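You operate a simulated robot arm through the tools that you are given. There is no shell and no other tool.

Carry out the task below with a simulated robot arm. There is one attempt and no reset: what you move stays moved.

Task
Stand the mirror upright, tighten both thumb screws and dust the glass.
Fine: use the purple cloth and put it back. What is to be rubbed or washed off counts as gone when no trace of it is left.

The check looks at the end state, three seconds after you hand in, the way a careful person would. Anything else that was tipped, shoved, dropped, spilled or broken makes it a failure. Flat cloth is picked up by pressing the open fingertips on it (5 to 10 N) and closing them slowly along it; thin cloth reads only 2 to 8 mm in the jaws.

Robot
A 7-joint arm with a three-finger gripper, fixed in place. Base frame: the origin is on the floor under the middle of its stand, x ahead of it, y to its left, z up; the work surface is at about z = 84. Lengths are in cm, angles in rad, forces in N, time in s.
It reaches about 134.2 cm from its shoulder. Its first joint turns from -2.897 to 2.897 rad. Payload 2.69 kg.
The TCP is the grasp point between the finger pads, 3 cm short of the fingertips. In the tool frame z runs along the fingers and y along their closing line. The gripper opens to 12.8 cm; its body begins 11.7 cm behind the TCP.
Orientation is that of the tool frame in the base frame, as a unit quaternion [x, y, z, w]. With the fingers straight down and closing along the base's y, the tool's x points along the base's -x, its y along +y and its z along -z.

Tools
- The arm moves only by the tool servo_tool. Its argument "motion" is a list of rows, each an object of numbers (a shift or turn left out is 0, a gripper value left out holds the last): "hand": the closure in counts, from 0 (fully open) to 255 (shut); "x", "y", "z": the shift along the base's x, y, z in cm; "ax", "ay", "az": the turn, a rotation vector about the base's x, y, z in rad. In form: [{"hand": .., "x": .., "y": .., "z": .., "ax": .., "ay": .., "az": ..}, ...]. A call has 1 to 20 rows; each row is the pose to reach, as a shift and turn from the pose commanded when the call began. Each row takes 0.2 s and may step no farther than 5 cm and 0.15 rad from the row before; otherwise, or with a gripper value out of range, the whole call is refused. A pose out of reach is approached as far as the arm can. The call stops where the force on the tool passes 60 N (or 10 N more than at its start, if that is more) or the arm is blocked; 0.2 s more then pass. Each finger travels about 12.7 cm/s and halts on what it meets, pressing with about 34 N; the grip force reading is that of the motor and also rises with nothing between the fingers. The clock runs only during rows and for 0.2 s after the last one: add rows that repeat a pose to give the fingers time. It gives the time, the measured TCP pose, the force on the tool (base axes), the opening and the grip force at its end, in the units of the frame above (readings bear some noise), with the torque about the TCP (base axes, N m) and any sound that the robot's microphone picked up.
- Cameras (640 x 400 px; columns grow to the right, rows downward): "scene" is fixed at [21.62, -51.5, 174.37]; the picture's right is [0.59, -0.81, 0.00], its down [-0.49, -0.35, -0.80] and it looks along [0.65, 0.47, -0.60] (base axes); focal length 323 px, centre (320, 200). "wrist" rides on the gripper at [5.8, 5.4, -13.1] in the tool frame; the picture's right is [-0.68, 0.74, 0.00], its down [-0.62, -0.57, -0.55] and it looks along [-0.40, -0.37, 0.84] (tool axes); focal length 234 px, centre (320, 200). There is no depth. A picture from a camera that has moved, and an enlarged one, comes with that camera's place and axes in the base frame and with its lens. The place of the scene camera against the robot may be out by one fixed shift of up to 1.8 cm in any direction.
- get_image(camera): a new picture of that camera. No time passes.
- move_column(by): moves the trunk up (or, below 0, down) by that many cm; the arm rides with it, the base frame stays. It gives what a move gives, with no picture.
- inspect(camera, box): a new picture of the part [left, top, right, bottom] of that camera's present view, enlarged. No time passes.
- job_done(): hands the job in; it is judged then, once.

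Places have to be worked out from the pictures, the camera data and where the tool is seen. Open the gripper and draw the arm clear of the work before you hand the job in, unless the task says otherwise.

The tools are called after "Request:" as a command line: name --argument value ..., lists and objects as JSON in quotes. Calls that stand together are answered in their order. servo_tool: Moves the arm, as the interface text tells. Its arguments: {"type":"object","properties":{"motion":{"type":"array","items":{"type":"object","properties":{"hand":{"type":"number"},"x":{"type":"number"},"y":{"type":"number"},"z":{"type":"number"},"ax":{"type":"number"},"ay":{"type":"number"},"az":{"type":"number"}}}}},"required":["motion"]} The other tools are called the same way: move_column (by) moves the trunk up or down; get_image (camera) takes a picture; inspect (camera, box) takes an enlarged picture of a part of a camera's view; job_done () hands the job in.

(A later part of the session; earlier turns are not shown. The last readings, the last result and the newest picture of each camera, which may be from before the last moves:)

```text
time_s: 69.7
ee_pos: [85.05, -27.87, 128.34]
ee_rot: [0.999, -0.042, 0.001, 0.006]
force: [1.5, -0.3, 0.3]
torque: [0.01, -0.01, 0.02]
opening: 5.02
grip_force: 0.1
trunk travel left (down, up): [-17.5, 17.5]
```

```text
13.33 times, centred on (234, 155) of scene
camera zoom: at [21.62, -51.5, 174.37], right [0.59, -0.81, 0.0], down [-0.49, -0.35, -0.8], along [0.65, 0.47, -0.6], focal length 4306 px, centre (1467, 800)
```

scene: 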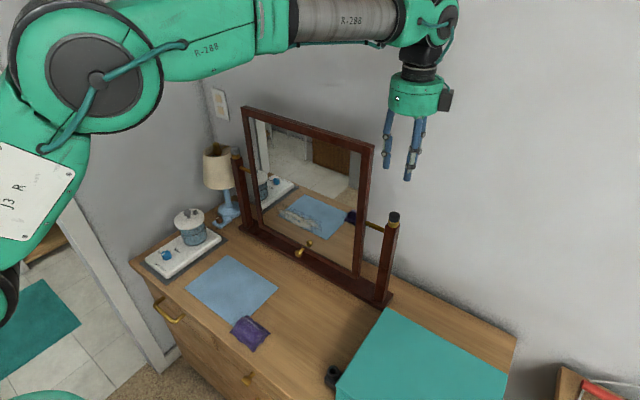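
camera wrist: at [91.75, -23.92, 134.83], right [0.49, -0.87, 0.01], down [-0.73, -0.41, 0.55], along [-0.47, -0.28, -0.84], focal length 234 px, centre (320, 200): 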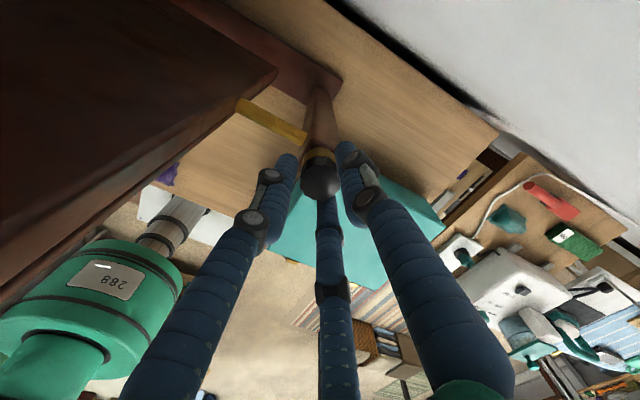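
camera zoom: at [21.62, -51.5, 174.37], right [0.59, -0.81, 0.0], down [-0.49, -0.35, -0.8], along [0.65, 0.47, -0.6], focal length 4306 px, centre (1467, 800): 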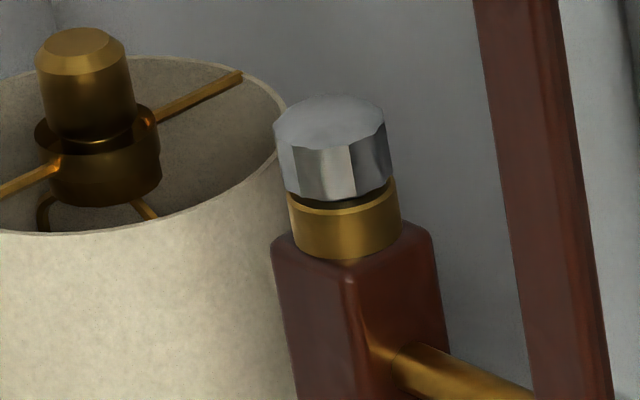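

The knob has moved down slightly toward its collar and only a thin gap remains, so the turning works. I rotate back while lifted, descend and regrip for the next strokes.

Request:
servo_tool --motion '[{"az": 0.14}, {"az": 0.28}, {"az": 0.42}, {"az": 0.56}, {"az": 0.7}, {"az": 0.84}, {"az": 0.98}, {"az": 1.12}, {"az": 1.26}, {"az": 1.4, "x": -0.1}, {"x": -0.3, "y": -0.15, "az": 1.5, "z": -3}, {"x": -0.3, "y": -0.15, "az": 1.5, "z": -6.7}, {"x": -0.3, "y": -0.15, "az": 1.5, "z": -6.7}, {"x": -0.3, "y": -0.15, "az": 1.5, "hand": 185, "z": -6.7}, {"x": -0.3, "y": -0.15, "az": 1.5, "hand": 205, "z": -6.7}, {"x": -0.3, "y": -0.15, "az": 1.5, "hand": 220, "z": -6.7}, {"x": -0.3, "y": -0.15, "az": 1.5, "hand": 235, "z": -6.7}]'

Request:
servo_tool --motion '[{"hand": 245}, {"y": 0.02, "az": -0.13}, {"y": 0.05, "az": -0.26}, {"y": 0.08, "az": -0.39}, {"y": 0.1, "az": -0.52}, {"y": 0.12, "az": -0.65}, {"y": 0.14, "x": 0.03, "az": -0.78}]'

Request:
servo_tool --motion '[{"x": 0.03, "az": -0.13}, {"x": 0.08, "az": -0.26}, {"x": 0.13, "az": -0.39}, {"x": 0.18, "az": -0.52}, {"x": 0.22, "az": -0.62}]'

```text
time_s: 73.3
ee_pos: [84.92, -28.18, 121.54]
ee_rot: [0.76, 0.65, 0.003, 0.001]
force: [-2.0, -4.4, -6.5]
torque: [-0.18, -0.35, -0.14]
opening: 2.93
grip_force: 33.9
trunk travel left (down, up): [-17.5, 17.5]
```

```text
time_s: 75.0
ee_pos: [85.28, -27.59, 121.7]
ee_rot: [0.949, 0.314, 0.006, 0.005]
force: [23.1, 9.2, -8.1]
torque: [0.8, -0.6, 0.63]
opening: 3.43
grip_force: 22.1
trunk travel left (down, up): [-17.5, 17.5]
stopped in row 7: the force on the tool passed its limit at 62 N (the readings are from after the stop); the commanded pose is now the measured one
```

```text
time_s: 76.2
ee_pos: [85.06, -27.9, 121.95]
ee_rot: [1.0, 0.005, 0.004, 0.007]
force: [-16.5, 7.1, -6.9]
torque: [0.24, 0.38, 0.0]
opening: 2.73
grip_force: 34.3
trunk travel left (down, up): [-17.5, 17.5]
```

A stop at 62 N occurred mid-stroke with the fingers pushed open, which may mean the screw resisted. I release, lift and look at the gap again.

Request:
servo_tool --motion '[{"hand": 200}, {"hand": 165}, {"hand": 155}, {"hand": 155, "z": 2}, {"z": 4}, {"z": 6.5}]'

Request:
inspect --camera "scene" --box '[370, 200, 418, 230]'

Request:
inspect --camera "wrist" --box '[272, 120, 368, 180]'

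```text
time_s: 77.6
ee_pos: [85.11, -27.83, 128.43]
ee_rot: [1.0, 0.008, 0.002, 0.006]
force: [0.5, 0.2, -0.5]
torque: [0.04, 0.02, 0.0]
opening: 4.99
grip_force: 0.1
trunk travel left (down, up): [-17.5, 17.5]
```

```text
13.33 times, centred on (394, 215) of scene
camera zoom: at [21.62, -51.5, 174.37], right [0.59, -0.81, 0.0], down [-0.49, -0.35, -0.8], along [0.65, 0.47, -0.6], focal length 4306 px, centre (-667, 0)
```

zoom: 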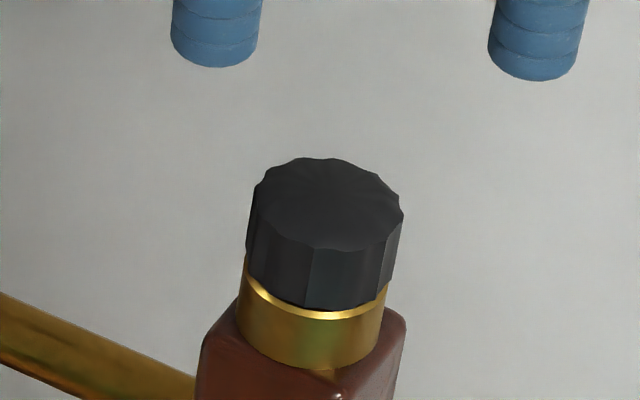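

```text
6.67 times, centred on (320, 150) of wrist
camera zoom: at [90.86, -32.89, 141.51], right [-0.67, -0.75, 0.0], down [-0.63, 0.56, 0.54], along [-0.4, 0.35, -0.84], focal length 1561 px, centre (320, 533)
```

zoom: 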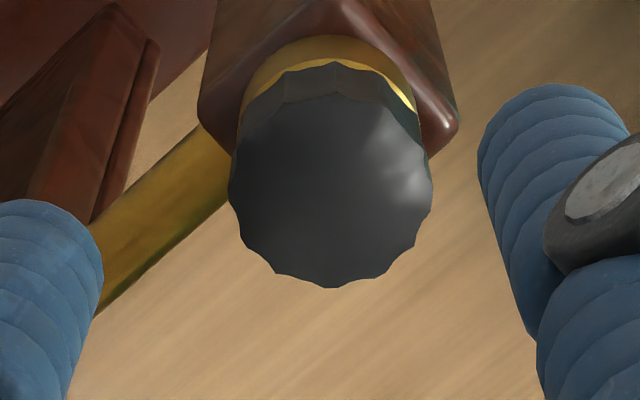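

The dark gap now looks closed. I rotate back, regrip, and turn a small amount to test whether the torque now rises (i.e. the screw is tight).

Request:
servo_tool --motion '[{"az": 0.14}, {"az": 0.28}, {"az": 0.42}, {"az": 0.56}, {"az": 0.7}, {"az": 0.84}, {"az": 0.98}, {"az": 1.12}, {"x": -0.2, "y": -0.1, "az": 1.2, "z": -3}, {"x": -0.33, "y": -0.2, "az": 1.2, "z": -6.7}, {"x": -0.33, "y": -0.2, "az": 1.2, "z": -6.7}, {"x": -0.33, "y": -0.2, "az": 1.2, "hand": 185, "z": -6.7}, {"x": -0.33, "y": -0.2, "az": 1.2, "hand": 205, "z": -6.7}, {"x": -0.33, "y": -0.2, "az": 1.2, "hand": 220, "z": -6.7}, {"x": -0.33, "y": -0.2, "az": 1.2, "hand": 235, "z": -6.7}]'

Request:
servo_tool --motion '[{"hand": 245}, {"y": 0.01, "az": -0.06}, {"y": 0.02, "az": -0.12}]'

Request:
servo_tool --motion '[{"y": 0.02, "az": -0.06}, {"y": 0.03, "az": -0.12}]'

Request:
servo_tool --motion '[{"y": 0.02, "az": -0.06}, {"y": 0.03, "az": -0.12}]'

```text
time_s: 80.8
ee_pos: [84.92, -28.27, 121.56]
ee_rot: [0.821, 0.57, 0.007, 0.001]
force: [-9.5, 7.0, -4.2]
torque: [0.13, 0.2, 0.09]
opening: 2.99
grip_force: 15.4
trunk travel left (down, up): [-17.5, 17.5]
```

```text
time_s: 81.6
ee_pos: [84.89, -28.23, 121.52]
ee_rot: [0.854, 0.521, 0.007, 0.003]
force: [-9.0, 0.6, -6.5]
torque: [-0.34, 0.17, -0.08]
opening: 2.99
grip_force: 35.3
trunk travel left (down, up): [-17.5, 17.5]
```

```text
time_s: 82.2
ee_pos: [85.13, -28.06, 121.63]
ee_rot: [0.884, 0.468, 0.007, 0.004]
force: [4.6, -5.2, -6.7]
torque: [-0.31, -0.16, -0.09]
opening: 2.94
grip_force: 45.1
trunk travel left (down, up): [-17.5, 17.5]
```

```text
time_s: 82.8
ee_pos: [85.11, -27.98, 121.6]
ee_rot: [0.91, 0.414, 0.006, 0.005]
force: [22.3, -4.3, -3.3]
torque: [-0.11, -0.82, 0.62]
opening: 2.95
grip_force: 45.3
trunk travel left (down, up): [-17.5, 17.5]
```

Torque jumped to +0.62 N·m against the turn: the screw seems to be tightening. I push a bit further to confirm it.

Request:
servo_tool --motion '[{"y": 0.02, "az": -0.06, "hand": 255}, {"y": 0.03, "az": -0.12}]'

Request:
servo_tool --motion '[{"az": -0.06, "hand": 255}, {"az": -0.12}]'

Request:
inspect --camera "wrist" --box '[224, 120, 416, 240]'

```text
time_s: 83.4
ee_pos: [85.27, -27.92, 121.5]
ee_rot: [0.933, 0.359, 0.007, 0.004]
force: [39.4, 1.3, 0.7]
torque: [0.13, -1.37, 1.07]
opening: 3.05
grip_force: 45.0
trunk travel left (down, up): [-17.5, 17.5]
```

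```text
time_s: 84.0
ee_pos: [85.25, -27.75, 121.69]
ee_rot: [0.953, 0.303, 0.008, 0.006]
force: [54.6, 13.6, 9.3]
torque: [0.37, -1.82, 1.35]
opening: 3.2
grip_force: 44.9
trunk travel left (down, up): [-17.5, 17.5]
```

```text
3.33 times, centred on (320, 180) of wrist
camera zoom: at [92.88, -28.59, 134.82], right [-0.13, -0.99, 0.0], down [-0.84, 0.11, 0.53], along [-0.53, 0.06, -0.85], focal length 781 px, centre (320, 267)
```

zoom: 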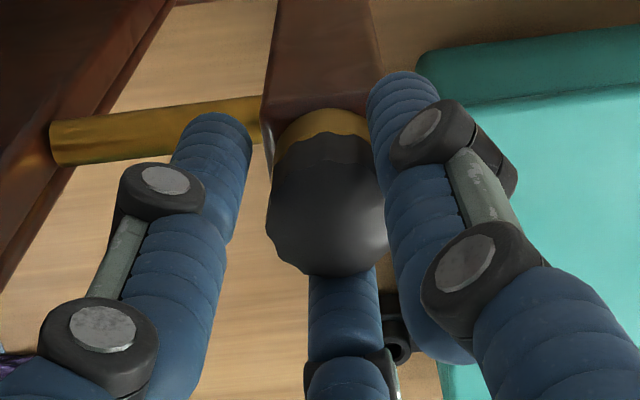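

The torque climbs to 1.35 N·m while the knob barely moves, so the black screw is tight. I relax the wind-up, open, and lift off to look.

Request:
servo_tool --motion '[{"az": 0.05, "x": -0.1}, {"az": 0.1, "x": -0.2}, {"az": 0.1, "x": -0.2, "hand": 225}, {"az": 0.1, "x": -0.2, "hand": 195}, {"az": 0.1, "x": -0.2, "hand": 165}, {"az": 0.1, "x": -0.2, "hand": 155}, {"az": 0.1, "x": -0.1, "z": 2}, {"az": 0.1, "x": -0.1, "z": 4.5}, {"az": 0.1, "x": -0.1, "z": 7}]'

Request:
inspect --camera "scene" --box '[370, 200, 418, 230]'

Request:
get_image --camera "scene"

```text
time_s: 86.0
ee_pos: [84.92, -28.03, 128.68]
ee_rot: [0.937, 0.35, 0.006, 0.004]
force: [0.0, 0.2, 0.4]
torque: [-0.03, 0.03, 0.02]
opening: 5.01
grip_force: 0.1
trunk travel left (down, up): [-17.5, 17.5]
```

```text
13.33 times, centred on (394, 215) of scene
camera zoom: at [21.62, -51.5, 174.37], right [0.59, -0.81, 0.0], down [-0.49, -0.35, -0.8], along [0.65, 0.47, -0.6], focal length 4306 px, centre (-667, 0)
```

zoom: 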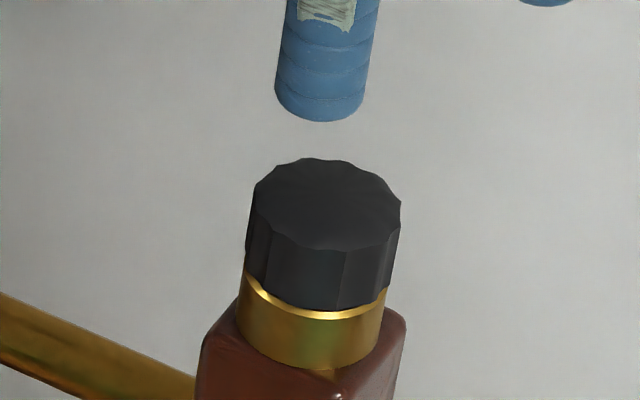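

```text
taken
```

scene: 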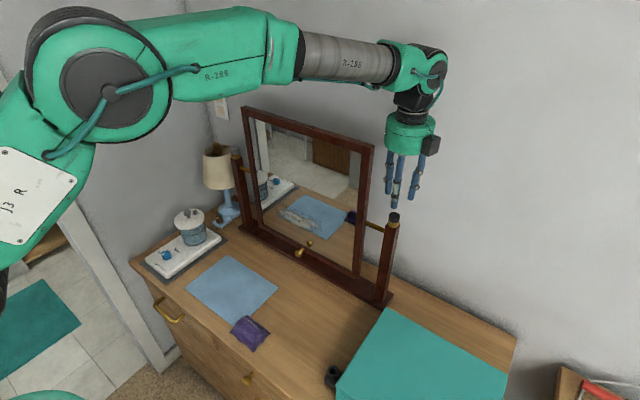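

I do one verification regrip: if torque rises immediately from the first degrees, the screw is at its stop.

Request:
servo_tool --motion '[{"az": 0.14}, {"az": 0.28}, {"az": 0.42}, {"az": 0.5, "z": -3}, {"az": 0.5, "z": -6.9}, {"az": 0.5, "z": -6.9, "hand": 185}, {"az": 0.5, "z": -6.9, "hand": 205}, {"az": 0.5, "z": -6.9, "hand": 220}, {"az": 0.5, "z": -6.9, "hand": 235}, {"az": 0.5, "z": -6.9, "hand": 245}, {"az": 0.5, "z": -6.9, "hand": 250}]'

Request:
servo_tool --motion '[{"az": -0.05}, {"az": -0.1}]'

Request:
servo_tool --motion '[{"az": -0.05}, {"az": -0.1}]'

Request:
servo_tool --motion '[{"az": -0.05}, {"az": -0.1}]'

```text
time_s: 88.4
ee_pos: [84.83, -27.89, 121.7]
ee_rot: [0.821, 0.57, 0.007, 0.003]
force: [2.1, -5.0, 4.4]
torque: [-0.23, 0.05, -0.08]
opening: 2.99
grip_force: 45.3
trunk travel left (down, up): [-17.5, 17.5]
```

```text
time_s: 89.0
ee_pos: [84.85, -28.11, 121.77]
ee_rot: [0.849, 0.528, 0.007, 0.004]
force: [7.7, -12.3, 6.3]
torque: [-0.83, -0.28, 1.05]
opening: 2.98
grip_force: 44.5
trunk travel left (down, up): [-17.5, 17.5]
```

```text
time_s: 89.6
ee_pos: [85.0, -27.87, 121.83]
ee_rot: [0.874, 0.486, 0.007, 0.004]
force: [23.6, -11.0, 10.5]
torque: [-0.33, -0.86, 0.56]
opening: 2.98
grip_force: 44.5
trunk travel left (down, up): [-17.5, 17.5]
```

```text
time_s: 90.2
ee_pos: [85.03, -27.72, 121.8]
ee_rot: [0.898, 0.441, 0.007, 0.004]
force: [38.1, 5.7, 14.0]
torque: [0.02, -1.28, 0.75]
opening: 3.11
grip_force: 21.1
trunk travel left (down, up): [-17.5, 17.5]
```

Torque hit 1.05 N·m after only 0.1 rad: the black screw is tight. I relax, release and lift well above the mirror.

Request:
servo_tool --motion '[{"az": 0.06, "x": -0.1, "y": -0.1}, {"az": 0.12, "x": -0.15, "y": -0.15}, {"az": 0.12, "x": -0.15, "y": -0.15, "hand": 225}, {"az": 0.12, "x": -0.15, "y": -0.15, "hand": 195}, {"az": 0.12, "x": -0.15, "y": -0.15, "hand": 165}, {"az": 0.12, "x": -0.15, "y": -0.15, "hand": 150}, {"az": 0.12, "z": 3, "x": -0.1}, {"az": 0.12, "z": 7, "x": -0.1}, {"az": 0.12, "z": 12, "x": -1}, {"az": 0.12, "z": 17, "x": -3}, {"az": 0.12, "z": 21, "x": -6}, {"az": 0.12, "z": 24, "x": -10}]'

Request:
inspect --camera "scene" --box '[220, 90, 412, 320]'

```text
refused: row 9 steps farther than a row can; nothing moved
```

```text
1.74 times, centred on (316, 205) of scene
camera zoom: at [21.62, -51.5, 174.37], right [0.59, -0.81, 0.0], down [-0.49, -0.35, -0.8], along [0.65, 0.47, -0.6], focal length 562 px, centre (327, 191)
```

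zoom: 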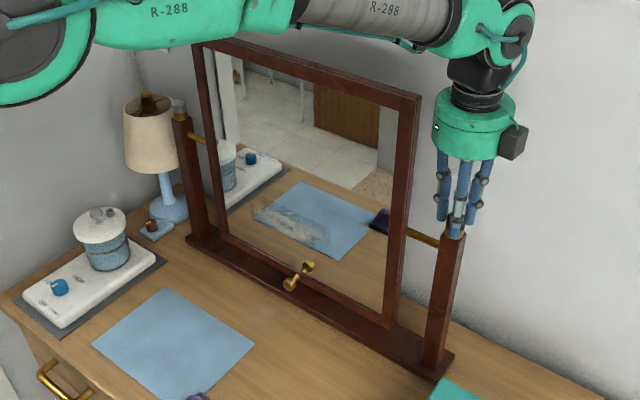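

The call was refused for a step over 5 cm; I resend with smaller lift steps.

Request:
servo_tool --motion '[{"az": 0.06, "x": -0.1, "y": -0.1}, {"az": 0.12, "x": -0.15, "y": -0.15}, {"az": 0.12, "x": -0.15, "y": -0.15, "hand": 225}, {"az": 0.12, "x": -0.15, "y": -0.15, "hand": 195}, {"az": 0.12, "x": -0.15, "y": -0.15, "hand": 165}, {"az": 0.12, "x": -0.15, "y": -0.15, "hand": 150}, {"az": 0.12, "z": 3, "x": -0.1}, {"az": 0.12, "z": 7, "x": -0.1}, {"az": 0.12, "z": 11.5, "x": -0.5}, {"az": 0.12, "z": 15.5, "x": -2}, {"az": 0.12, "z": 19, "x": -4.5}, {"az": 0.12, "z": 22, "x": -8}, {"az": 0.12, "z": 24, "x": -12}]'

Request:
inspect --camera "scene" --box '[370, 200, 418, 230]'

```text
time_s: 93.0
ee_pos: [72.49, -28.0, 145.58]
ee_rot: [0.869, 0.495, 0.007, 0.003]
force: [0.4, 0.0, 0.7]
torque: [-0.01, 0.01, 0.02]
opening: 5.28
grip_force: 0.1
trunk travel left (down, up): [-17.5, 17.5]
```

```text
13.33 times, centred on (394, 215) of scene
camera zoom: at [21.62, -51.5, 174.37], right [0.59, -0.81, 0.0], down [-0.49, -0.35, -0.8], along [0.65, 0.47, -0.6], focal length 4306 px, centre (-667, 0)
```

zoom: 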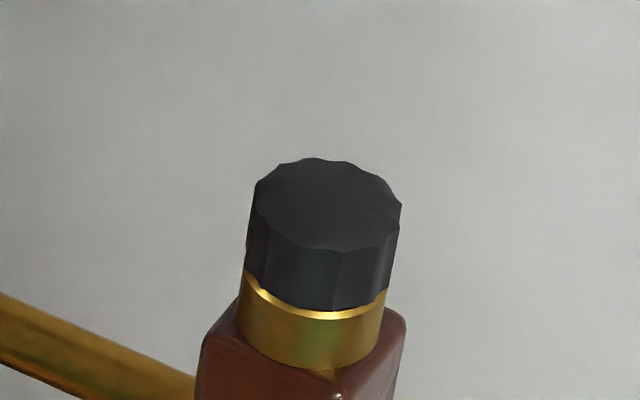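

Facets unchanged and the collar gap is closed: the right screw is done. I travel across above the mirror toward the left (silver) screw while rotating the tool so the camera stays away from the mirror there.

Request:
servo_tool --motion '[{"y": 4.2, "z": 0.5, "az": 0.135}, {"y": 8.5, "z": 1, "az": 0.27}, {"y": 12.8, "z": 1.5, "az": 0.405}, {"y": 17.1, "z": 2, "az": 0.54}, {"y": 21.4, "z": 2, "az": 0.675}, {"y": 25.7, "z": 2, "az": 0.81}, {"y": 30, "z": 2, "az": 0.945}, {"y": 34.3, "z": 2, "az": 1.08}, {"y": 38.6, "z": 2, "az": 1.215}, {"y": 42.9, "z": 2, "az": 1.35}, {"y": 47.2, "z": 2, "az": 1.485}, {"y": 51.5, "z": 2, "az": 1.62}, {"y": 55.8, "z": 2, "az": 1.755}, {"y": 60.1, "z": 2, "az": 1.89}]'

Request:
servo_tool --motion '[{"az": 0.14}, {"az": 0.28}, {"az": 0.42}, {"az": 0.56}, {"az": 0.7}, {"az": 0.84}, {"az": 0.98}, {"az": 1.12}, {"az": 1.25}]'

Request:
get_image --camera "wrist"

Request:
get_image --camera "scene"

```text
time_s: 96.0
ee_pos: [72.59, 32.25, 147.52]
ee_rot: [0.107, 0.994, 0.007, -0.004]
force: [0.2, -0.6, -0.5]
torque: [-0.03, 0.05, -0.03]
opening: 5.26
grip_force: 0.1
trunk travel left (down, up): [-17.5, 17.5]
```

```text
time_s: 98.0
ee_pos: [72.72, 32.2, 147.85]
ee_rot: [-0.494, 0.869, 0.003, -0.006]
force: [0.1, 0.7, 0.3]
torque: [0.02, -0.02, -0.03]
opening: 5.28
grip_force: 0.1
trunk travel left (down, up): [-17.5, 17.5]
```

```text
taken
camera wrist: at [65.27, 29.96, 160.97], right [-0.29, 0.96, 0.0], down [0.81, 0.24, 0.54], along [0.51, 0.16, -0.84], focal length 234 px, centre (320, 200)
```

wrist: 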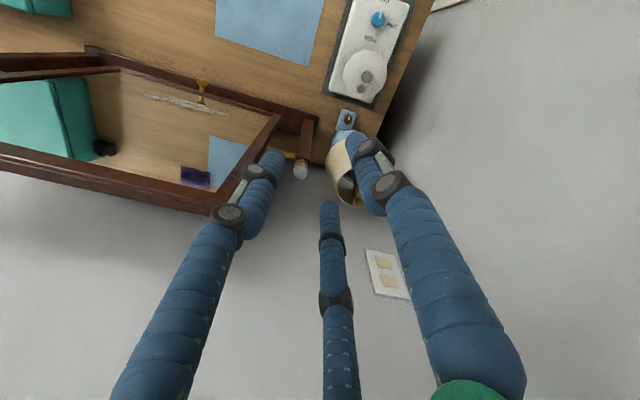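

```text
taken
```

scene: 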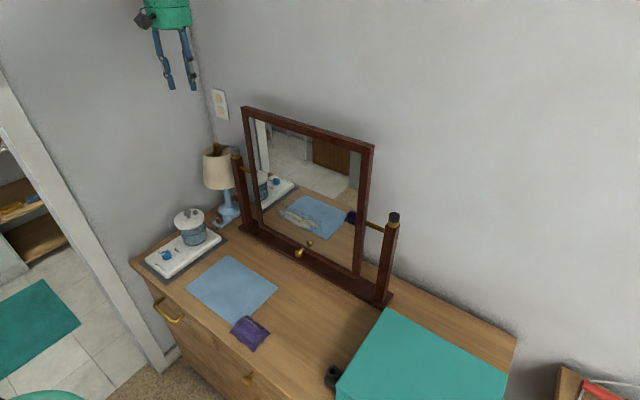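

The silver screw is visible; its ray gives about (84.85, 32.1). I move over it and descend to 7 cm above for a fine check.

Request:
servo_tool --motion '[{"x": 4, "z": -2}, {"x": 8, "z": -4}, {"x": 12.1, "z": -6, "y": -0.1}, {"x": 12.1, "z": -10, "y": -0.1}, {"x": 12.1, "z": -14, "y": -0.1}, {"x": 12.1, "z": -19.5, "y": -0.1}]'

Request:
inspect --camera "wrist" --box '[272, 120, 368, 180]'

Request:
get_image --camera "wrist"

Request:
inspect --camera "scene" --box '[160, 60, 320, 180]'

```text
refused: row 6 steps farther than a row can; nothing moved
```

```text
6.67 times, centred on (320, 150) of wrist
camera zoom: at [65.27, 29.96, 160.97], right [-0.29, 0.96, 0.0], down [0.81, 0.24, 0.54], along [0.51, 0.16, -0.84], focal length 1561 px, centre (320, 533)
```

zoom: 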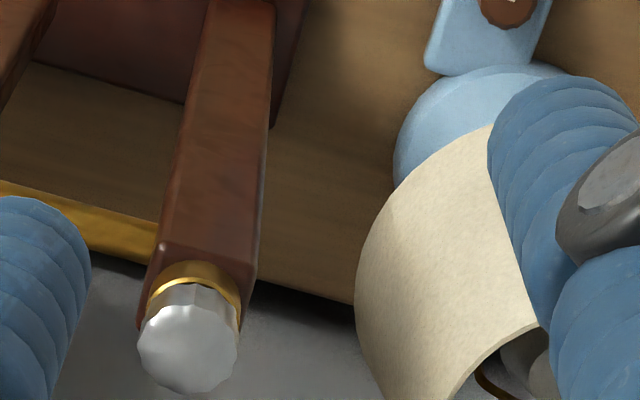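

```text
taken
camera wrist: at [65.27, 29.96, 160.97], right [-0.29, 0.96, 0.0], down [0.81, 0.24, 0.54], along [0.51, 0.16, -0.84], focal length 234 px, centre (320, 200)
```

wrist: 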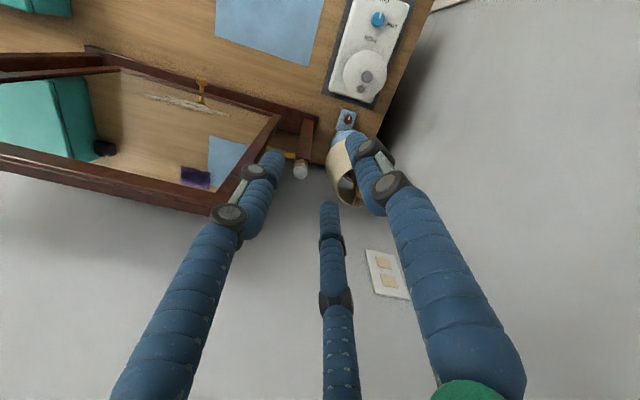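

```text
3.33 times, centred on (240, 120) of scene
camera zoom: at [21.62, -51.5, 174.37], right [0.59, -0.81, 0.0], down [-0.49, -0.35, -0.8], along [0.65, 0.47, -0.6], focal length 1077 px, centre (587, 467)
```

zoom: 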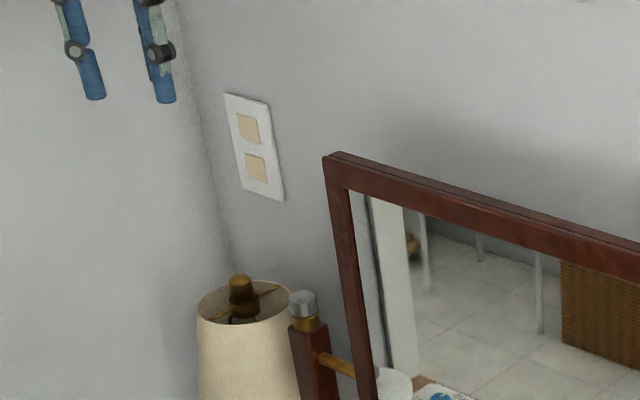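

One step was too large; I resend with smaller steps (target refined to about (85.0, 32.0)).

Request:
servo_tool --motion '[{"x": 4, "z": -2}, {"x": 8, "z": -4}, {"x": 12.2, "z": -6, "y": -0.2}, {"x": 12.2, "z": -10, "y": -0.2}, {"x": 12.2, "z": -14, "y": -0.2}, {"x": 12.2, "z": -18, "y": -0.2}, {"x": 12.2, "z": -19.5, "y": -0.2}]'

Request:
inspect --camera "wrist" --box '[272, 120, 368, 180]'

Request:
get_image --camera "wrist"

Request:
inspect --camera "scene" --box '[160, 60, 320, 180]'

```text
time_s: 99.6
ee_pos: [84.94, 32.0, 128.41]
ee_rot: [-0.493, 0.87, 0.003, -0.007]
force: [-0.7, -0.5, -0.4]
torque: [-0.04, 0.03, 0.01]
opening: 5.26
grip_force: 0.0
trunk travel left (down, up): [-17.5, 17.5]
```

```text
6.67 times, centred on (320, 150) of wrist
camera zoom: at [77.48, 29.81, 141.47], right [-0.29, 0.96, 0.0], down [0.81, 0.24, 0.54], along [0.51, 0.16, -0.84], focal length 1561 px, centre (320, 533)
```

zoom: 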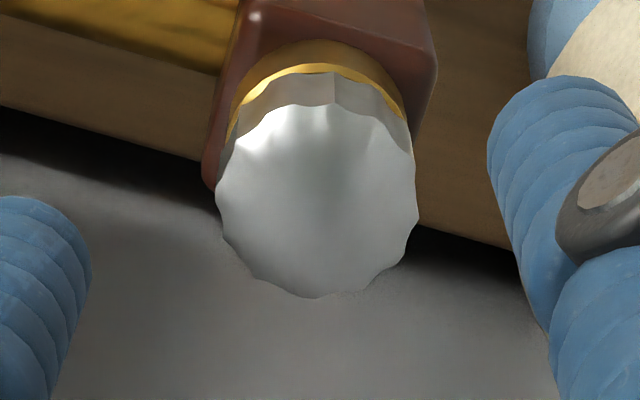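

```text
taken
camera wrist: at [77.48, 29.81, 141.47], right [-0.29, 0.96, 0.0], down [0.81, 0.24, 0.54], along [0.51, 0.16, -0.84], focal length 234 px, centre (320, 200)
```

wrist: 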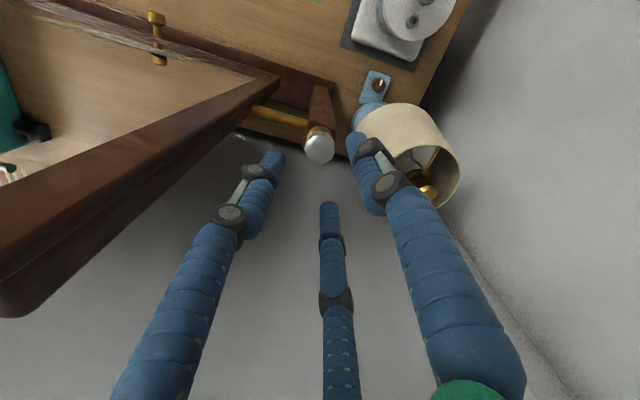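

```text
3.33 times, centred on (240, 120) of scene
camera zoom: at [21.62, -51.5, 174.37], right [0.59, -0.81, 0.0], down [-0.49, -0.35, -0.8], along [0.65, 0.47, -0.6], focal length 1077 px, centre (587, 467)
```

zoom: 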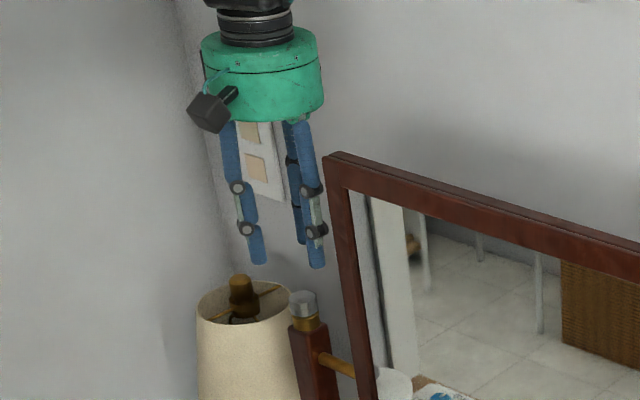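

Perfectly centred over the silver screw. I add the known finger-centre offset, descend 6.6 cm and grip.

Request:
servo_tool --motion '[{"x": 0.15, "y": 0.1, "z": -2.5}, {"x": 0.27, "y": 0.17, "z": -5}, {"x": 0.27, "y": 0.17, "z": -6.6}, {"x": 0.27, "y": 0.17, "z": -6.6, "hand": 180}, {"x": 0.27, "y": 0.17, "z": -6.6, "hand": 200}, {"x": 0.27, "y": 0.17, "z": -6.6, "hand": 215}, {"x": 0.27, "y": 0.17, "z": -6.6, "hand": 230}, {"x": 0.27, "y": 0.17, "z": -6.6, "hand": 240}]'

Request:
inspect --camera "wrist" --box '[224, 120, 416, 240]'

```text
time_s: 101.4
ee_pos: [85.11, 32.35, 121.61]
ee_rot: [-0.495, 0.869, 0.003, -0.007]
force: [-15.0, 10.0, 0.1]
torque: [0.4, 0.44, -0.1]
opening: 3.14
grip_force: 17.7
trunk travel left (down, up): [-17.5, 17.5]
```

```text
3.33 times, centred on (320, 180) of wrist
camera zoom: at [77.64, 30.06, 134.82], right [-0.29, 0.96, 0.0], down [0.81, 0.24, 0.54], along [0.51, 0.16, -0.84], focal length 781 px, centre (320, 267)
```

zoom: 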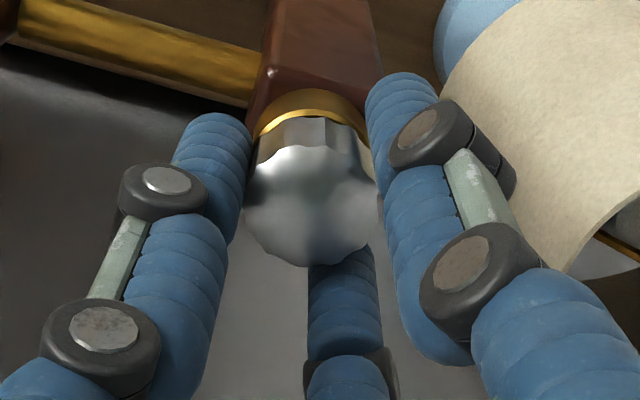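

I nudge along the reaction (-0.15, +0.1), tighten the grip and turn the silver screw clockwise with orbit compensation.

Request:
servo_tool --motion '[{"x": -0.12, "y": 0.1}, {"x": -0.12, "y": 0.1, "hand": 248}, {"x": -0.11, "y": 0.06, "az": -0.13}, {"x": -0.09, "y": 0.02, "az": -0.26}, {"x": -0.07, "y": -0.02, "az": -0.39}, {"x": -0.05, "y": -0.06, "az": -0.52}, {"x": -0.04, "y": -0.1, "az": -0.65}]'

Request:
servo_tool --motion '[{"x": 0, "y": -0.04, "az": -0.13}, {"x": -0.01, "y": -0.08, "az": -0.26}, {"x": -0.02, "y": -0.12, "az": -0.39}, {"x": -0.04, "y": -0.16, "az": -0.52}, {"x": -0.06, "y": -0.2, "az": -0.65}]'

Request:
servo_tool --motion '[{"x": -0.03, "y": -0.03, "az": -0.13}, {"x": -0.06, "y": -0.06, "az": -0.26}, {"x": -0.1, "y": -0.08, "az": -0.39}, {"x": -0.14, "y": -0.1, "az": -0.52}, {"x": -0.17, "y": -0.12, "az": -0.65}]'

```text
time_s: 102.9
ee_pos: [84.71, 31.77, 121.62]
ee_rot: [-0.259, 0.966, 0.006, -0.011]
force: [-25.7, -2.3, 14.2]
torque: [-0.05, 0.81, 0.61]
opening: 3.33
grip_force: 22.0
trunk travel left (down, up): [-17.5, 17.5]
stopped in row 7: the force on the tool passed its limit at 62 N (the readings are from after the stop); the commanded pose is now the measured one
```

```text
time_s: 104.1
ee_pos: [85.1, 31.85, 121.49]
ee_rot: [0.063, 0.998, 0.009, -0.007]
force: [16.8, 19.8, 14.0]
torque: [0.41, -0.56, 0.18]
opening: 2.96
grip_force: 19.1
trunk travel left (down, up): [-17.5, 17.5]
```

```text
time_s: 105.3
ee_pos: [84.44, 32.21, 121.34]
ee_rot: [0.371, 0.929, 0.01, -0.007]
force: [-3.7, 23.3, -1.6]
torque: [0.9, 0.23, 0.66]
opening: 3.26
grip_force: 21.8
trunk travel left (down, up): [-17.5, 17.5]
stopped in row 5: the force on the tool passed its limit at 62 N (the readings are from after the stop); the commanded pose is now the measured one
```

The left screw resisted and the fingers cammed. I release slightly, recentre, and will track the knob's scallops in the wrist image through small turns to see if it really rotates.

Request:
servo_tool --motion '[{"hand": 200}, {"hand": 165}, {"hand": 155}]'

Request:
inspect --camera "wrist" --box '[256, 130, 384, 210]'

Request:
inspect --camera "scene" --box '[210, 140, 258, 170]'

```text
time_s: 106.1
ee_pos: [84.71, 31.65, 121.41]
ee_rot: [0.371, 0.928, 0.01, -0.006]
force: [-0.3, 0.5, 0.9]
torque: [-0.09, 0.0, -0.01]
opening: 5.01
grip_force: 0.0
trunk travel left (down, up): [-17.5, 17.5]
```

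```text
5.00 times, centred on (320, 170) of wrist
camera zoom: at [84.14, 39.33, 134.69], right [1.0, 0.07, 0.0], down [0.06, -0.85, 0.53], along [0.03, -0.53, -0.85], focal length 1171 px, centre (320, 350)
```

zoom: 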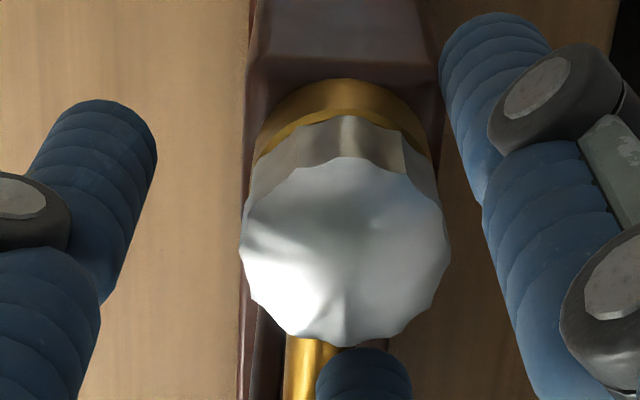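

```text
13.33 times, centred on (234, 155) of scene
camera zoom: at [21.62, -51.5, 174.37], right [0.59, -0.81, 0.0], down [-0.49, -0.35, -0.8], along [0.65, 0.47, -0.6], focal length 4306 px, centre (1467, 800)
```

zoom: 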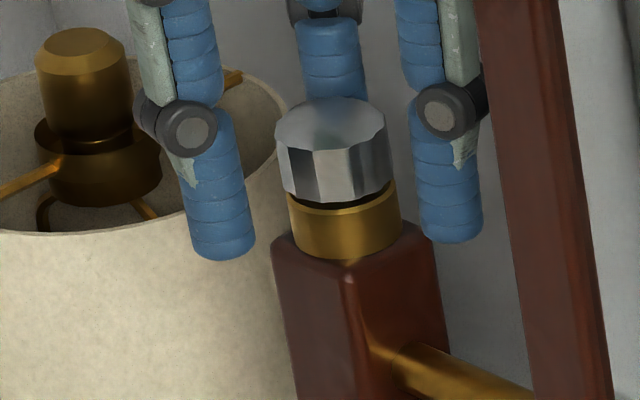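

The silver knob's facets did move and it sank a little. My commanded pose has picked up a ~1.3° tilt from the stops, so I lift, correct the tilt, rotate back, and recheck the centring.

Request:
servo_tool --motion '[{"z": 2, "x": 0.3, "y": 0.3}, {"z": 4, "x": 0.3, "y": 0.35}, {"z": 6.5, "x": 0.3, "y": 0.35, "ax": -0.023, "ay": -0.004}]'

Request:
servo_tool --motion '[{"az": 0.14}, {"az": 0.28}, {"az": 0.42}, {"az": 0.56}, {"az": 0.7}, {"az": 0.84}, {"az": 0.98}, {"az": 1.12}, {"az": 1.26}, {"az": 1.4}, {"az": 1.54}, {"az": 1.68}, {"az": 1.8}]'

Request:
inspect --camera "wrist" --box '[272, 120, 368, 180]'

Request:
inspect --camera "scene" --box '[210, 140, 258, 170]'

```text
time_s: 106.9
ee_pos: [85.0, 31.95, 127.76]
ee_rot: [0.372, 0.928, 0.0, -0.002]
force: [-0.3, -0.4, -0.8]
torque: [0.0, 0.03, -0.02]
opening: 5.02
grip_force: 0.0
trunk travel left (down, up): [-17.5, 17.5]
```

```text
time_s: 109.7
ee_pos: [84.99, 32.05, 127.75]
ee_rot: [-0.497, 0.868, -0.002, -0.001]
force: [-0.5, 0.0, -0.2]
torque: [0.01, 0.02, -0.01]
opening: 5.01
grip_force: 0.0
trunk travel left (down, up): [-17.5, 17.5]
```

```text
6.67 times, centred on (320, 150) of wrist
camera zoom: at [77.27, 29.77, 140.95], right [-0.29, 0.96, 0.0], down [0.8, 0.25, 0.55], along [0.52, 0.16, -0.84], focal length 1561 px, centre (320, 533)
```

zoom: 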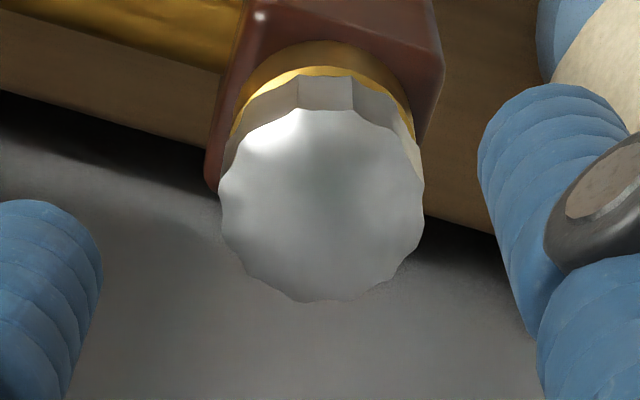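

```text
13.33 times, centred on (234, 155) of scene
camera zoom: at [21.62, -51.5, 174.37], right [0.59, -0.81, 0.0], down [-0.49, -0.35, -0.8], along [0.65, 0.47, -0.6], focal length 4306 px, centre (1467, 800)
```

zoom: 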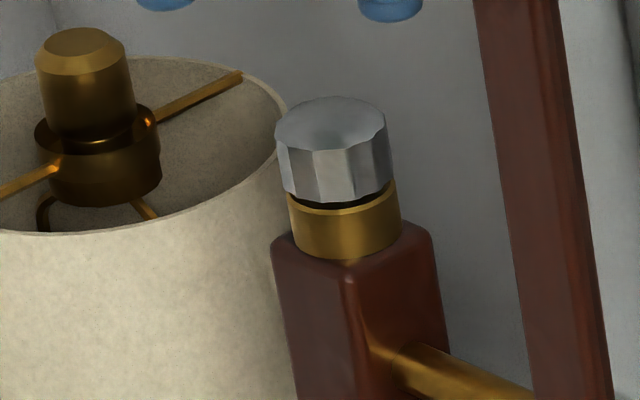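

The knob is centred (K≈(84.8, 32.0)) and still shows a dark gap at the collar. I descend and close lightly, then balance the side force before turning.

Request:
servo_tool --motion '[{"z": -2.5}, {"z": -5, "y": 0.15}, {"z": -6.1, "y": 0.2}, {"z": -6.1, "y": 0.2, "hand": 185}, {"z": -6.1, "y": 0.2, "hand": 205}, {"z": -6.1, "y": 0.2, "hand": 215}, {"z": -6.1, "y": 0.2, "hand": 222}]'

```text
time_s: 111.3
ee_pos: [85.05, 32.16, 121.75]
ee_rot: [-0.496, 0.868, -0.001, -0.001]
force: [10.4, -2.0, -0.5]
torque: [-0.11, -0.35, -0.42]
opening: 3.0
grip_force: 45.0
trunk travel left (down, up): [-17.5, 17.5]
```

Now nearly balanced and consistent with the offset model. I turn clockwise 0.52 rad with the matching orbit and check forces.

Request:
servo_tool --motion '[{"x": 0.1}, {"x": 0.11, "y": -0.04, "az": -0.13}, {"x": 0.13, "y": -0.09, "az": -0.26}, {"x": 0.13, "y": -0.13, "az": -0.39}, {"x": 0.13, "y": -0.18, "az": -0.52}]'

Request:
inspect --camera "wrist" --box '[256, 130, 384, 210]'

```text
time_s: 112.5
ee_pos: [84.84, 32.09, 121.87]
ee_rot: [-0.256, 0.967, 0.0, -0.002]
force: [-20.9, -1.2, -3.7]
torque: [-0.05, 0.43, 0.17]
opening: 2.98
grip_force: 36.7
trunk travel left (down, up): [-17.5, 17.5]
```

```text
5.00 times, centred on (320, 170) of wrist
camera zoom: at [77.08, 33.9, 134.86], right [0.22, 0.97, 0.0], down [0.82, -0.19, 0.55], along [0.53, -0.13, -0.84], focal length 1171 px, centre (320, 350)
```

zoom: 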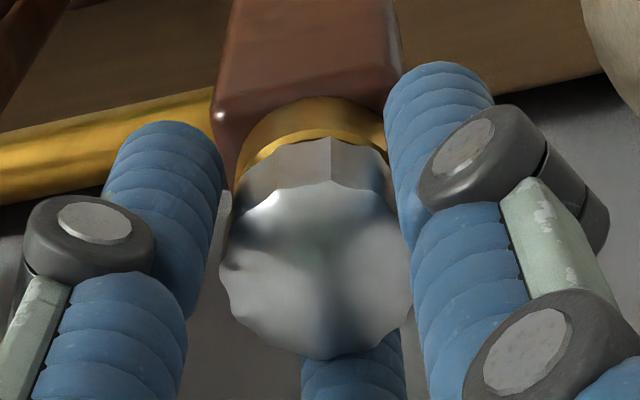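

Side load is -21 N in x, so I relieve it by -0.25 cm and continue turning in shorter segments with force feedback.

Request:
servo_tool --motion '[{"x": -0.22}, {"x": -0.25, "y": -0.03, "az": -0.13}, {"x": -0.27, "y": -0.06, "az": -0.26}, {"x": -0.28, "y": -0.09, "az": -0.39}]'

Request:
inspect --camera "wrist" --box '[256, 130, 384, 210]'

```text
time_s: 113.5
ee_pos: [84.87, 31.95, 121.82]
ee_rot: [-0.064, 0.998, 0.0, 0.0]
force: [5.9, 1.0, -2.0]
torque: [0.06, -0.04, 0.01]
opening: 2.72
grip_force: 33.6
trunk travel left (down, up): [-17.5, 17.5]
```

```text
5.00 times, centred on (320, 170) of wrist
camera zoom: at [78.36, 36.63, 134.89], right [0.58, 0.82, 0.0], down [0.68, -0.48, 0.55], along [0.45, -0.32, -0.84], focal length 1171 px, centre (320, 350)
```

zoom: 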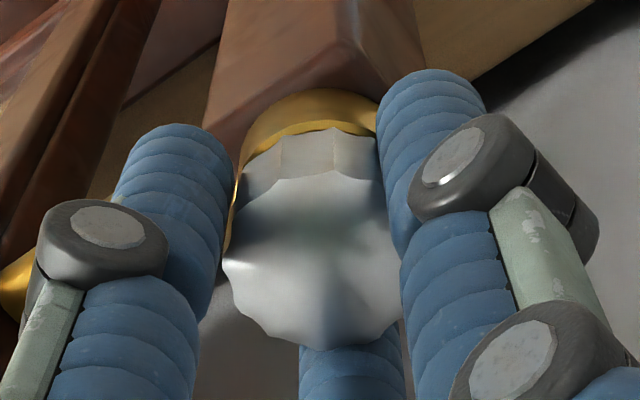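

Opening dropped to 2.72 with near-zero load: the fingers have seated in the knob's grooves. I continue turning clockwise with it.

Request:
servo_tool --motion '[{"x": 0.05, "az": -0.13}, {"x": 0.05, "az": -0.26}, {"x": 0.05, "az": -0.39}, {"x": 0.05, "az": -0.52}]'

Request:
servo_tool --motion '[{"az": -0.13}, {"az": -0.26}, {"az": -0.39}]'

Request:
inspect --camera "wrist" --box '[256, 130, 384, 210]'

```text
time_s: 114.5
ee_pos: [85.02, 32.0, 121.99]
ee_rot: [0.195, 0.981, 0.0, -0.001]
force: [9.2, 5.0, 2.8]
torque: [0.08, -0.31, 0.14]
opening: 2.71
grip_force: 34.0
trunk travel left (down, up): [-17.5, 17.5]
```

```text
time_s: 115.3
ee_pos: [84.94, 31.96, 121.79]
ee_rot: [0.381, 0.925, 0.001, -0.001]
force: [14.4, 7.9, 8.8]
torque: [0.45, -0.55, 0.25]
opening: 2.69
grip_force: 34.0
trunk travel left (down, up): [-17.5, 17.5]
```

```text
5.00 times, centred on (320, 170) of wrist
camera zoom: at [84.47, 39.99, 134.9], right [1.0, 0.05, 0.0], down [0.04, -0.84, 0.55], along [0.02, -0.55, -0.84], focal length 1171 px, centre (320, 350)
```

zoom: 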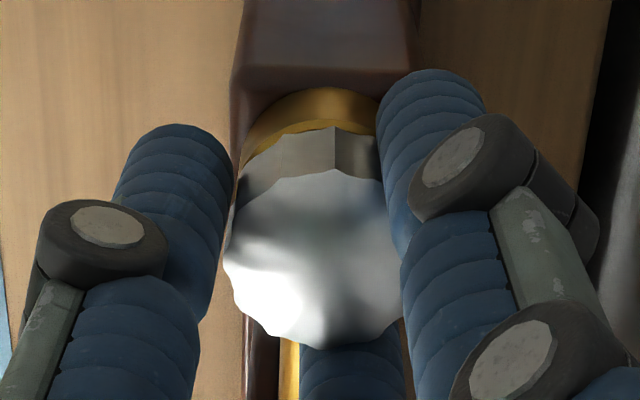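

The scallop pattern stays fixed to the fingers, so the knob turns with them; torque is rising slightly (0.25). I continue another 0.39 rad.

Request:
servo_tool --motion '[{"x": 0.08, "y": 0.05, "az": -0.1}, {"x": 0.1, "y": 0.08, "az": -0.2}]'

Request:
servo_tool --motion '[{"az": -0.1}, {"az": -0.2}]'

Request:
inspect --camera "wrist" --box '[256, 130, 384, 210]'

Request:
inspect --camera "scene" --box '[210, 140, 258, 170]'

```text
time_s: 115.9
ee_pos: [84.92, 32.06, 121.79]
ee_rot: [0.472, 0.882, 0.001, -0.001]
force: [9.3, 4.1, 13.5]
torque: [0.38, -0.45, 0.34]
opening: 2.71
grip_force: 34.4
trunk travel left (down, up): [-17.5, 17.5]
```

```text
time_s: 116.5
ee_pos: [84.86, 32.1, 121.81]
ee_rot: [0.557, 0.831, 0.001, -0.002]
force: [7.8, 6.6, 16.0]
torque: [0.51, -0.43, 0.38]
opening: 2.71
grip_force: 33.1
trunk travel left (down, up): [-17.5, 17.5]
```

```text
5.00 times, centred on (320, 170) of wrist
camera zoom: at [87.59, 39.52, 134.9], right [0.94, -0.35, 0.0], down [-0.29, -0.79, 0.55], along [-0.19, -0.51, -0.84], focal length 1171 px, centre (320, 350)
```

zoom: 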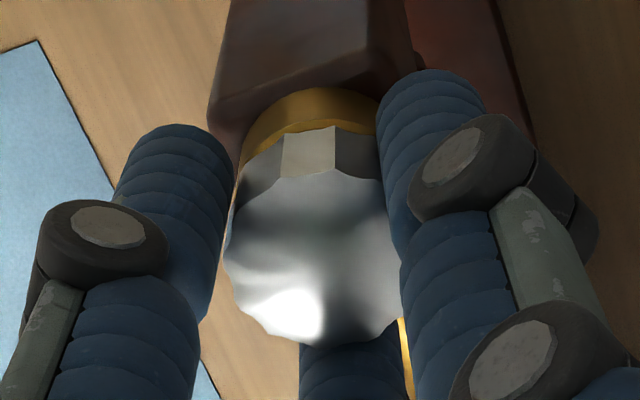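

```text
13.33 times, centred on (234, 155) of scene
camera zoom: at [21.62, -51.5, 174.37], right [0.59, -0.81, 0.0], down [-0.49, -0.35, -0.8], along [0.65, 0.47, -0.6], focal length 4306 px, centre (1467, 800)
```

zoom: 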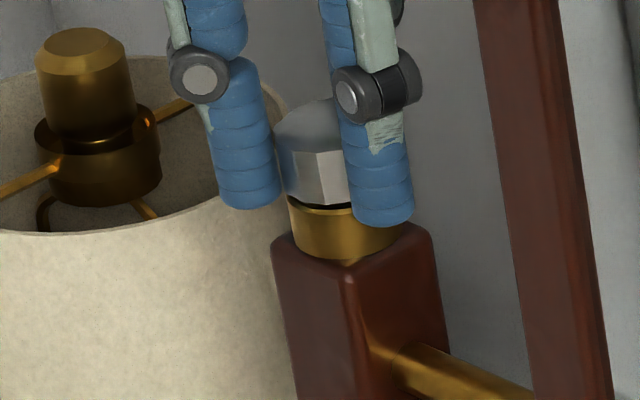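

The stroke's end is reached (camera nearing the mirror side). I release, rotate back 2.15 rad in place, and regrip lightly.

Request:
servo_tool --motion '[{"hand": 200}, {"hand": 165}, {"hand": 155}, {"az": 0.14}, {"az": 0.28}, {"az": 0.42}, {"az": 0.56}, {"az": 0.7}, {"az": 0.84}, {"az": 0.98}, {"az": 1.12}, {"az": 1.26}, {"az": 1.4}, {"az": 1.54}, {"az": 1.68}, {"az": 1.82}, {"az": 1.96}, {"az": 2.1}, {"az": 2.15}]'

Request:
servo_tool --motion '[{"hand": 185}, {"hand": 205}, {"hand": 215}, {"hand": 220}]'

Request:
inspect --camera "scene" --box '[210, 140, 258, 170]'

```text
time_s: 120.5
ee_pos: [84.99, 32.08, 121.72]
ee_rot: [-0.466, 0.885, -0.002, -0.001]
force: [0.4, -0.4, 0.9]
torque: [-0.01, 0.02, 0.0]
opening: 5.02
grip_force: 0.2
trunk travel left (down, up): [-17.5, 17.5]
```

```text
time_s: 121.5
ee_pos: [85.04, 32.1, 121.71]
ee_rot: [-0.466, 0.885, -0.001, -0.001]
force: [-0.6, 1.7, -0.4]
torque: [0.11, 0.06, -0.07]
opening: 2.94
grip_force: 45.2
trunk travel left (down, up): [-17.5, 17.5]
```

```text
13.33 times, centred on (234, 155) of scene
camera zoom: at [21.62, -51.5, 174.37], right [0.59, -0.81, 0.0], down [-0.49, -0.35, -0.8], along [0.65, 0.47, -0.6], focal length 4306 px, centre (1467, 800)
```

zoom: 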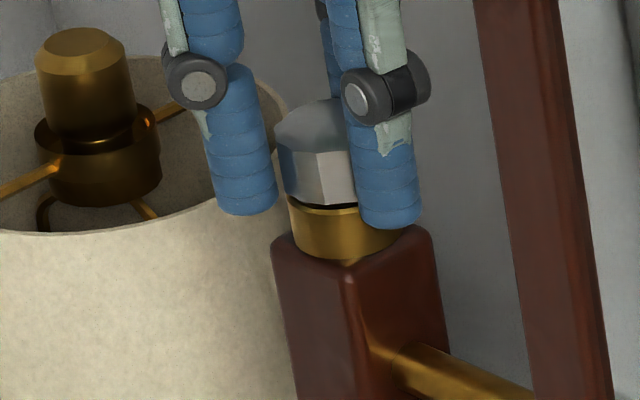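

Balanced regrip. I turn clockwise in short segments, checking the load each time.

Request:
servo_tool --motion '[{"x": -0.03, "az": -0.1}, {"x": -0.06, "az": -0.2}, {"x": -0.1, "az": -0.3}]'

Request:
servo_tool --motion '[{"x": -0.03, "az": -0.1}, {"x": -0.06, "az": -0.2}, {"x": -0.08, "az": -0.3}]'

Request:
servo_tool --motion '[{"x": -0.03, "az": -0.1}, {"x": -0.03, "az": -0.2}, {"x": -0.03, "az": -0.3}]'

```text
time_s: 122.3
ee_pos: [84.71, 31.75, 121.69]
ee_rot: [-0.327, 0.945, -0.001, -0.003]
force: [-19.2, -22.7, -4.3]
torque: [-0.76, 0.68, 0.67]
opening: 3.35
grip_force: 12.1
trunk travel left (down, up): [-17.5, 17.5]
```

```text
time_s: 123.1
ee_pos: [84.88, 32.14, 121.87]
ee_rot: [-0.181, 0.983, 0.0, 0.001]
force: [14.9, -2.0, 3.3]
torque: [-0.03, -0.41, 0.02]
opening: 2.72
grip_force: 34.1
trunk travel left (down, up): [-17.5, 17.5]
```

```text
time_s: 123.9
ee_pos: [84.78, 32.13, 121.87]
ee_rot: [-0.034, 0.999, 0.0, 0.001]
force: [30.0, 4.9, 12.5]
torque: [0.14, -0.81, 0.05]
opening: 2.71
grip_force: 33.7
trunk travel left (down, up): [-17.5, 17.5]
```

The fingers have seated in the grooves again (2.71). I relieve +0.2 cm in x and keep turning, watching for torque.

Request:
servo_tool --motion '[{"x": 0.2}, {"x": 0.22, "az": -0.13}, {"x": 0.22, "az": -0.26}, {"x": 0.22, "az": -0.39}]'

Request:
servo_tool --motion '[{"az": -0.13}, {"az": -0.26}, {"az": -0.39}]'

Request:
servo_tool --motion '[{"az": -0.13}, {"az": -0.26}, {"az": -0.36}]'

Request:
inspect --camera "wrist" --box '[256, 130, 384, 210]'

```text
time_s: 124.9
ee_pos: [84.97, 32.03, 121.78]
ee_rot: [0.16, 0.987, 0.0, -0.001]
force: [16.7, 9.2, 22.4]
torque: [0.25, -0.53, 0.01]
opening: 2.75
grip_force: 33.9
trunk travel left (down, up): [-17.5, 17.5]
```

```text
time_s: 125.7
ee_pos: [85.01, 32.16, 121.83]
ee_rot: [0.35, 0.937, 0.0, 0.0]
force: [17.8, 8.7, 23.5]
torque: [0.21, -0.53, 0.02]
opening: 2.74
grip_force: 34.4
trunk travel left (down, up): [-17.5, 17.5]
```

```text
time_s: 126.5
ee_pos: [84.97, 31.99, 121.8]
ee_rot: [0.511, 0.86, 0.002, -0.002]
force: [21.7, 10.7, 22.5]
torque: [0.38, -0.69, 0.15]
opening: 2.7
grip_force: 33.8
trunk travel left (down, up): [-17.5, 17.5]
```

```text
5.00 times, centred on (320, 170) of wrist
camera zoom: at [86.83, 39.79, 134.9], right [0.97, -0.24, 0.0], down [-0.2, -0.81, 0.55], along [-0.13, -0.53, -0.84], focal length 1171 px, centre (320, 350)
```

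zoom: 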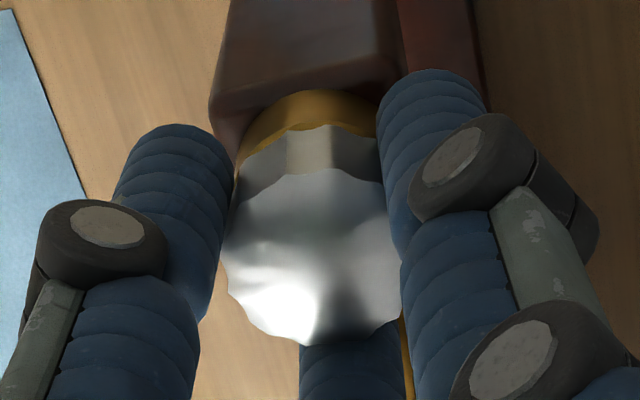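

Another ~1.7 rad turned. I release and lift a little to view the collar gap.

Request:
servo_tool --motion '[{"hand": 200}, {"hand": 165}, {"hand": 155}, {"z": 2.5}, {"z": 5}, {"z": 6}, {"z": 6, "az": 0.14}, {"z": 6, "az": 0.28}, {"z": 6, "az": 0.42}, {"z": 6, "az": 0.56}, {"z": 6, "az": 0.7}, {"z": 6, "az": 0.84}, {"z": 6, "az": 0.98}, {"z": 6, "az": 1.12}, {"z": 6, "az": 1.26}, {"z": 6, "az": 1.4}, {"z": 6, "az": 1.54}, {"z": 6, "az": 1.68}, {"z": 6, "az": 1.82}, {"z": 6, "az": 1.96}]'

Request:
inspect --camera "scene" --box '[210, 140, 258, 170]'

Request:
inspect --camera "wrist" --box '[272, 120, 368, 180]'

```text
time_s: 130.7
ee_pos: [84.93, 32.08, 127.67]
ee_rot: [-0.43, 0.903, -0.002, -0.001]
force: [-0.9, -0.8, 0.0]
torque: [-0.02, -0.01, 0.01]
opening: 5.03
grip_force: 0.0
trunk travel left (down, up): [-17.5, 17.5]
```

```text
13.33 times, centred on (234, 155) of scene
camera zoom: at [21.62, -51.5, 174.37], right [0.59, -0.81, 0.0], down [-0.49, -0.35, -0.8], along [0.65, 0.47, -0.6], focal length 4306 px, centre (1467, 800)
```

zoom: 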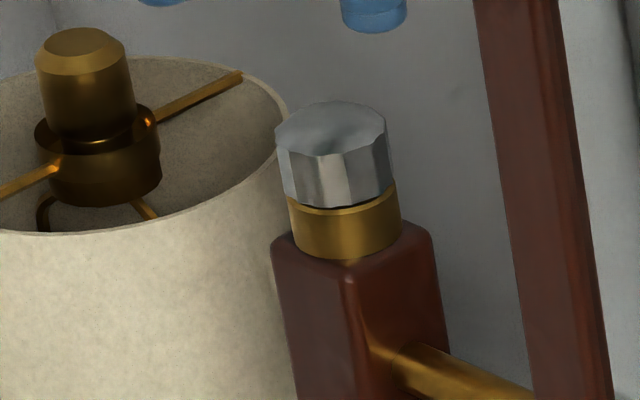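

```text
6.67 times, centred on (320, 150) of wrist
camera zoom: at [77.02, 30.96, 140.84], right [-0.15, 0.99, 0.0], down [0.83, 0.12, 0.55], along [0.54, 0.08, -0.84], focal length 1561 px, centre (320, 533)
```

zoom: 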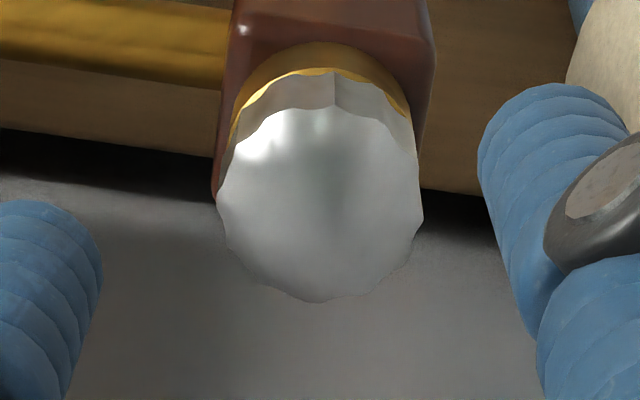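

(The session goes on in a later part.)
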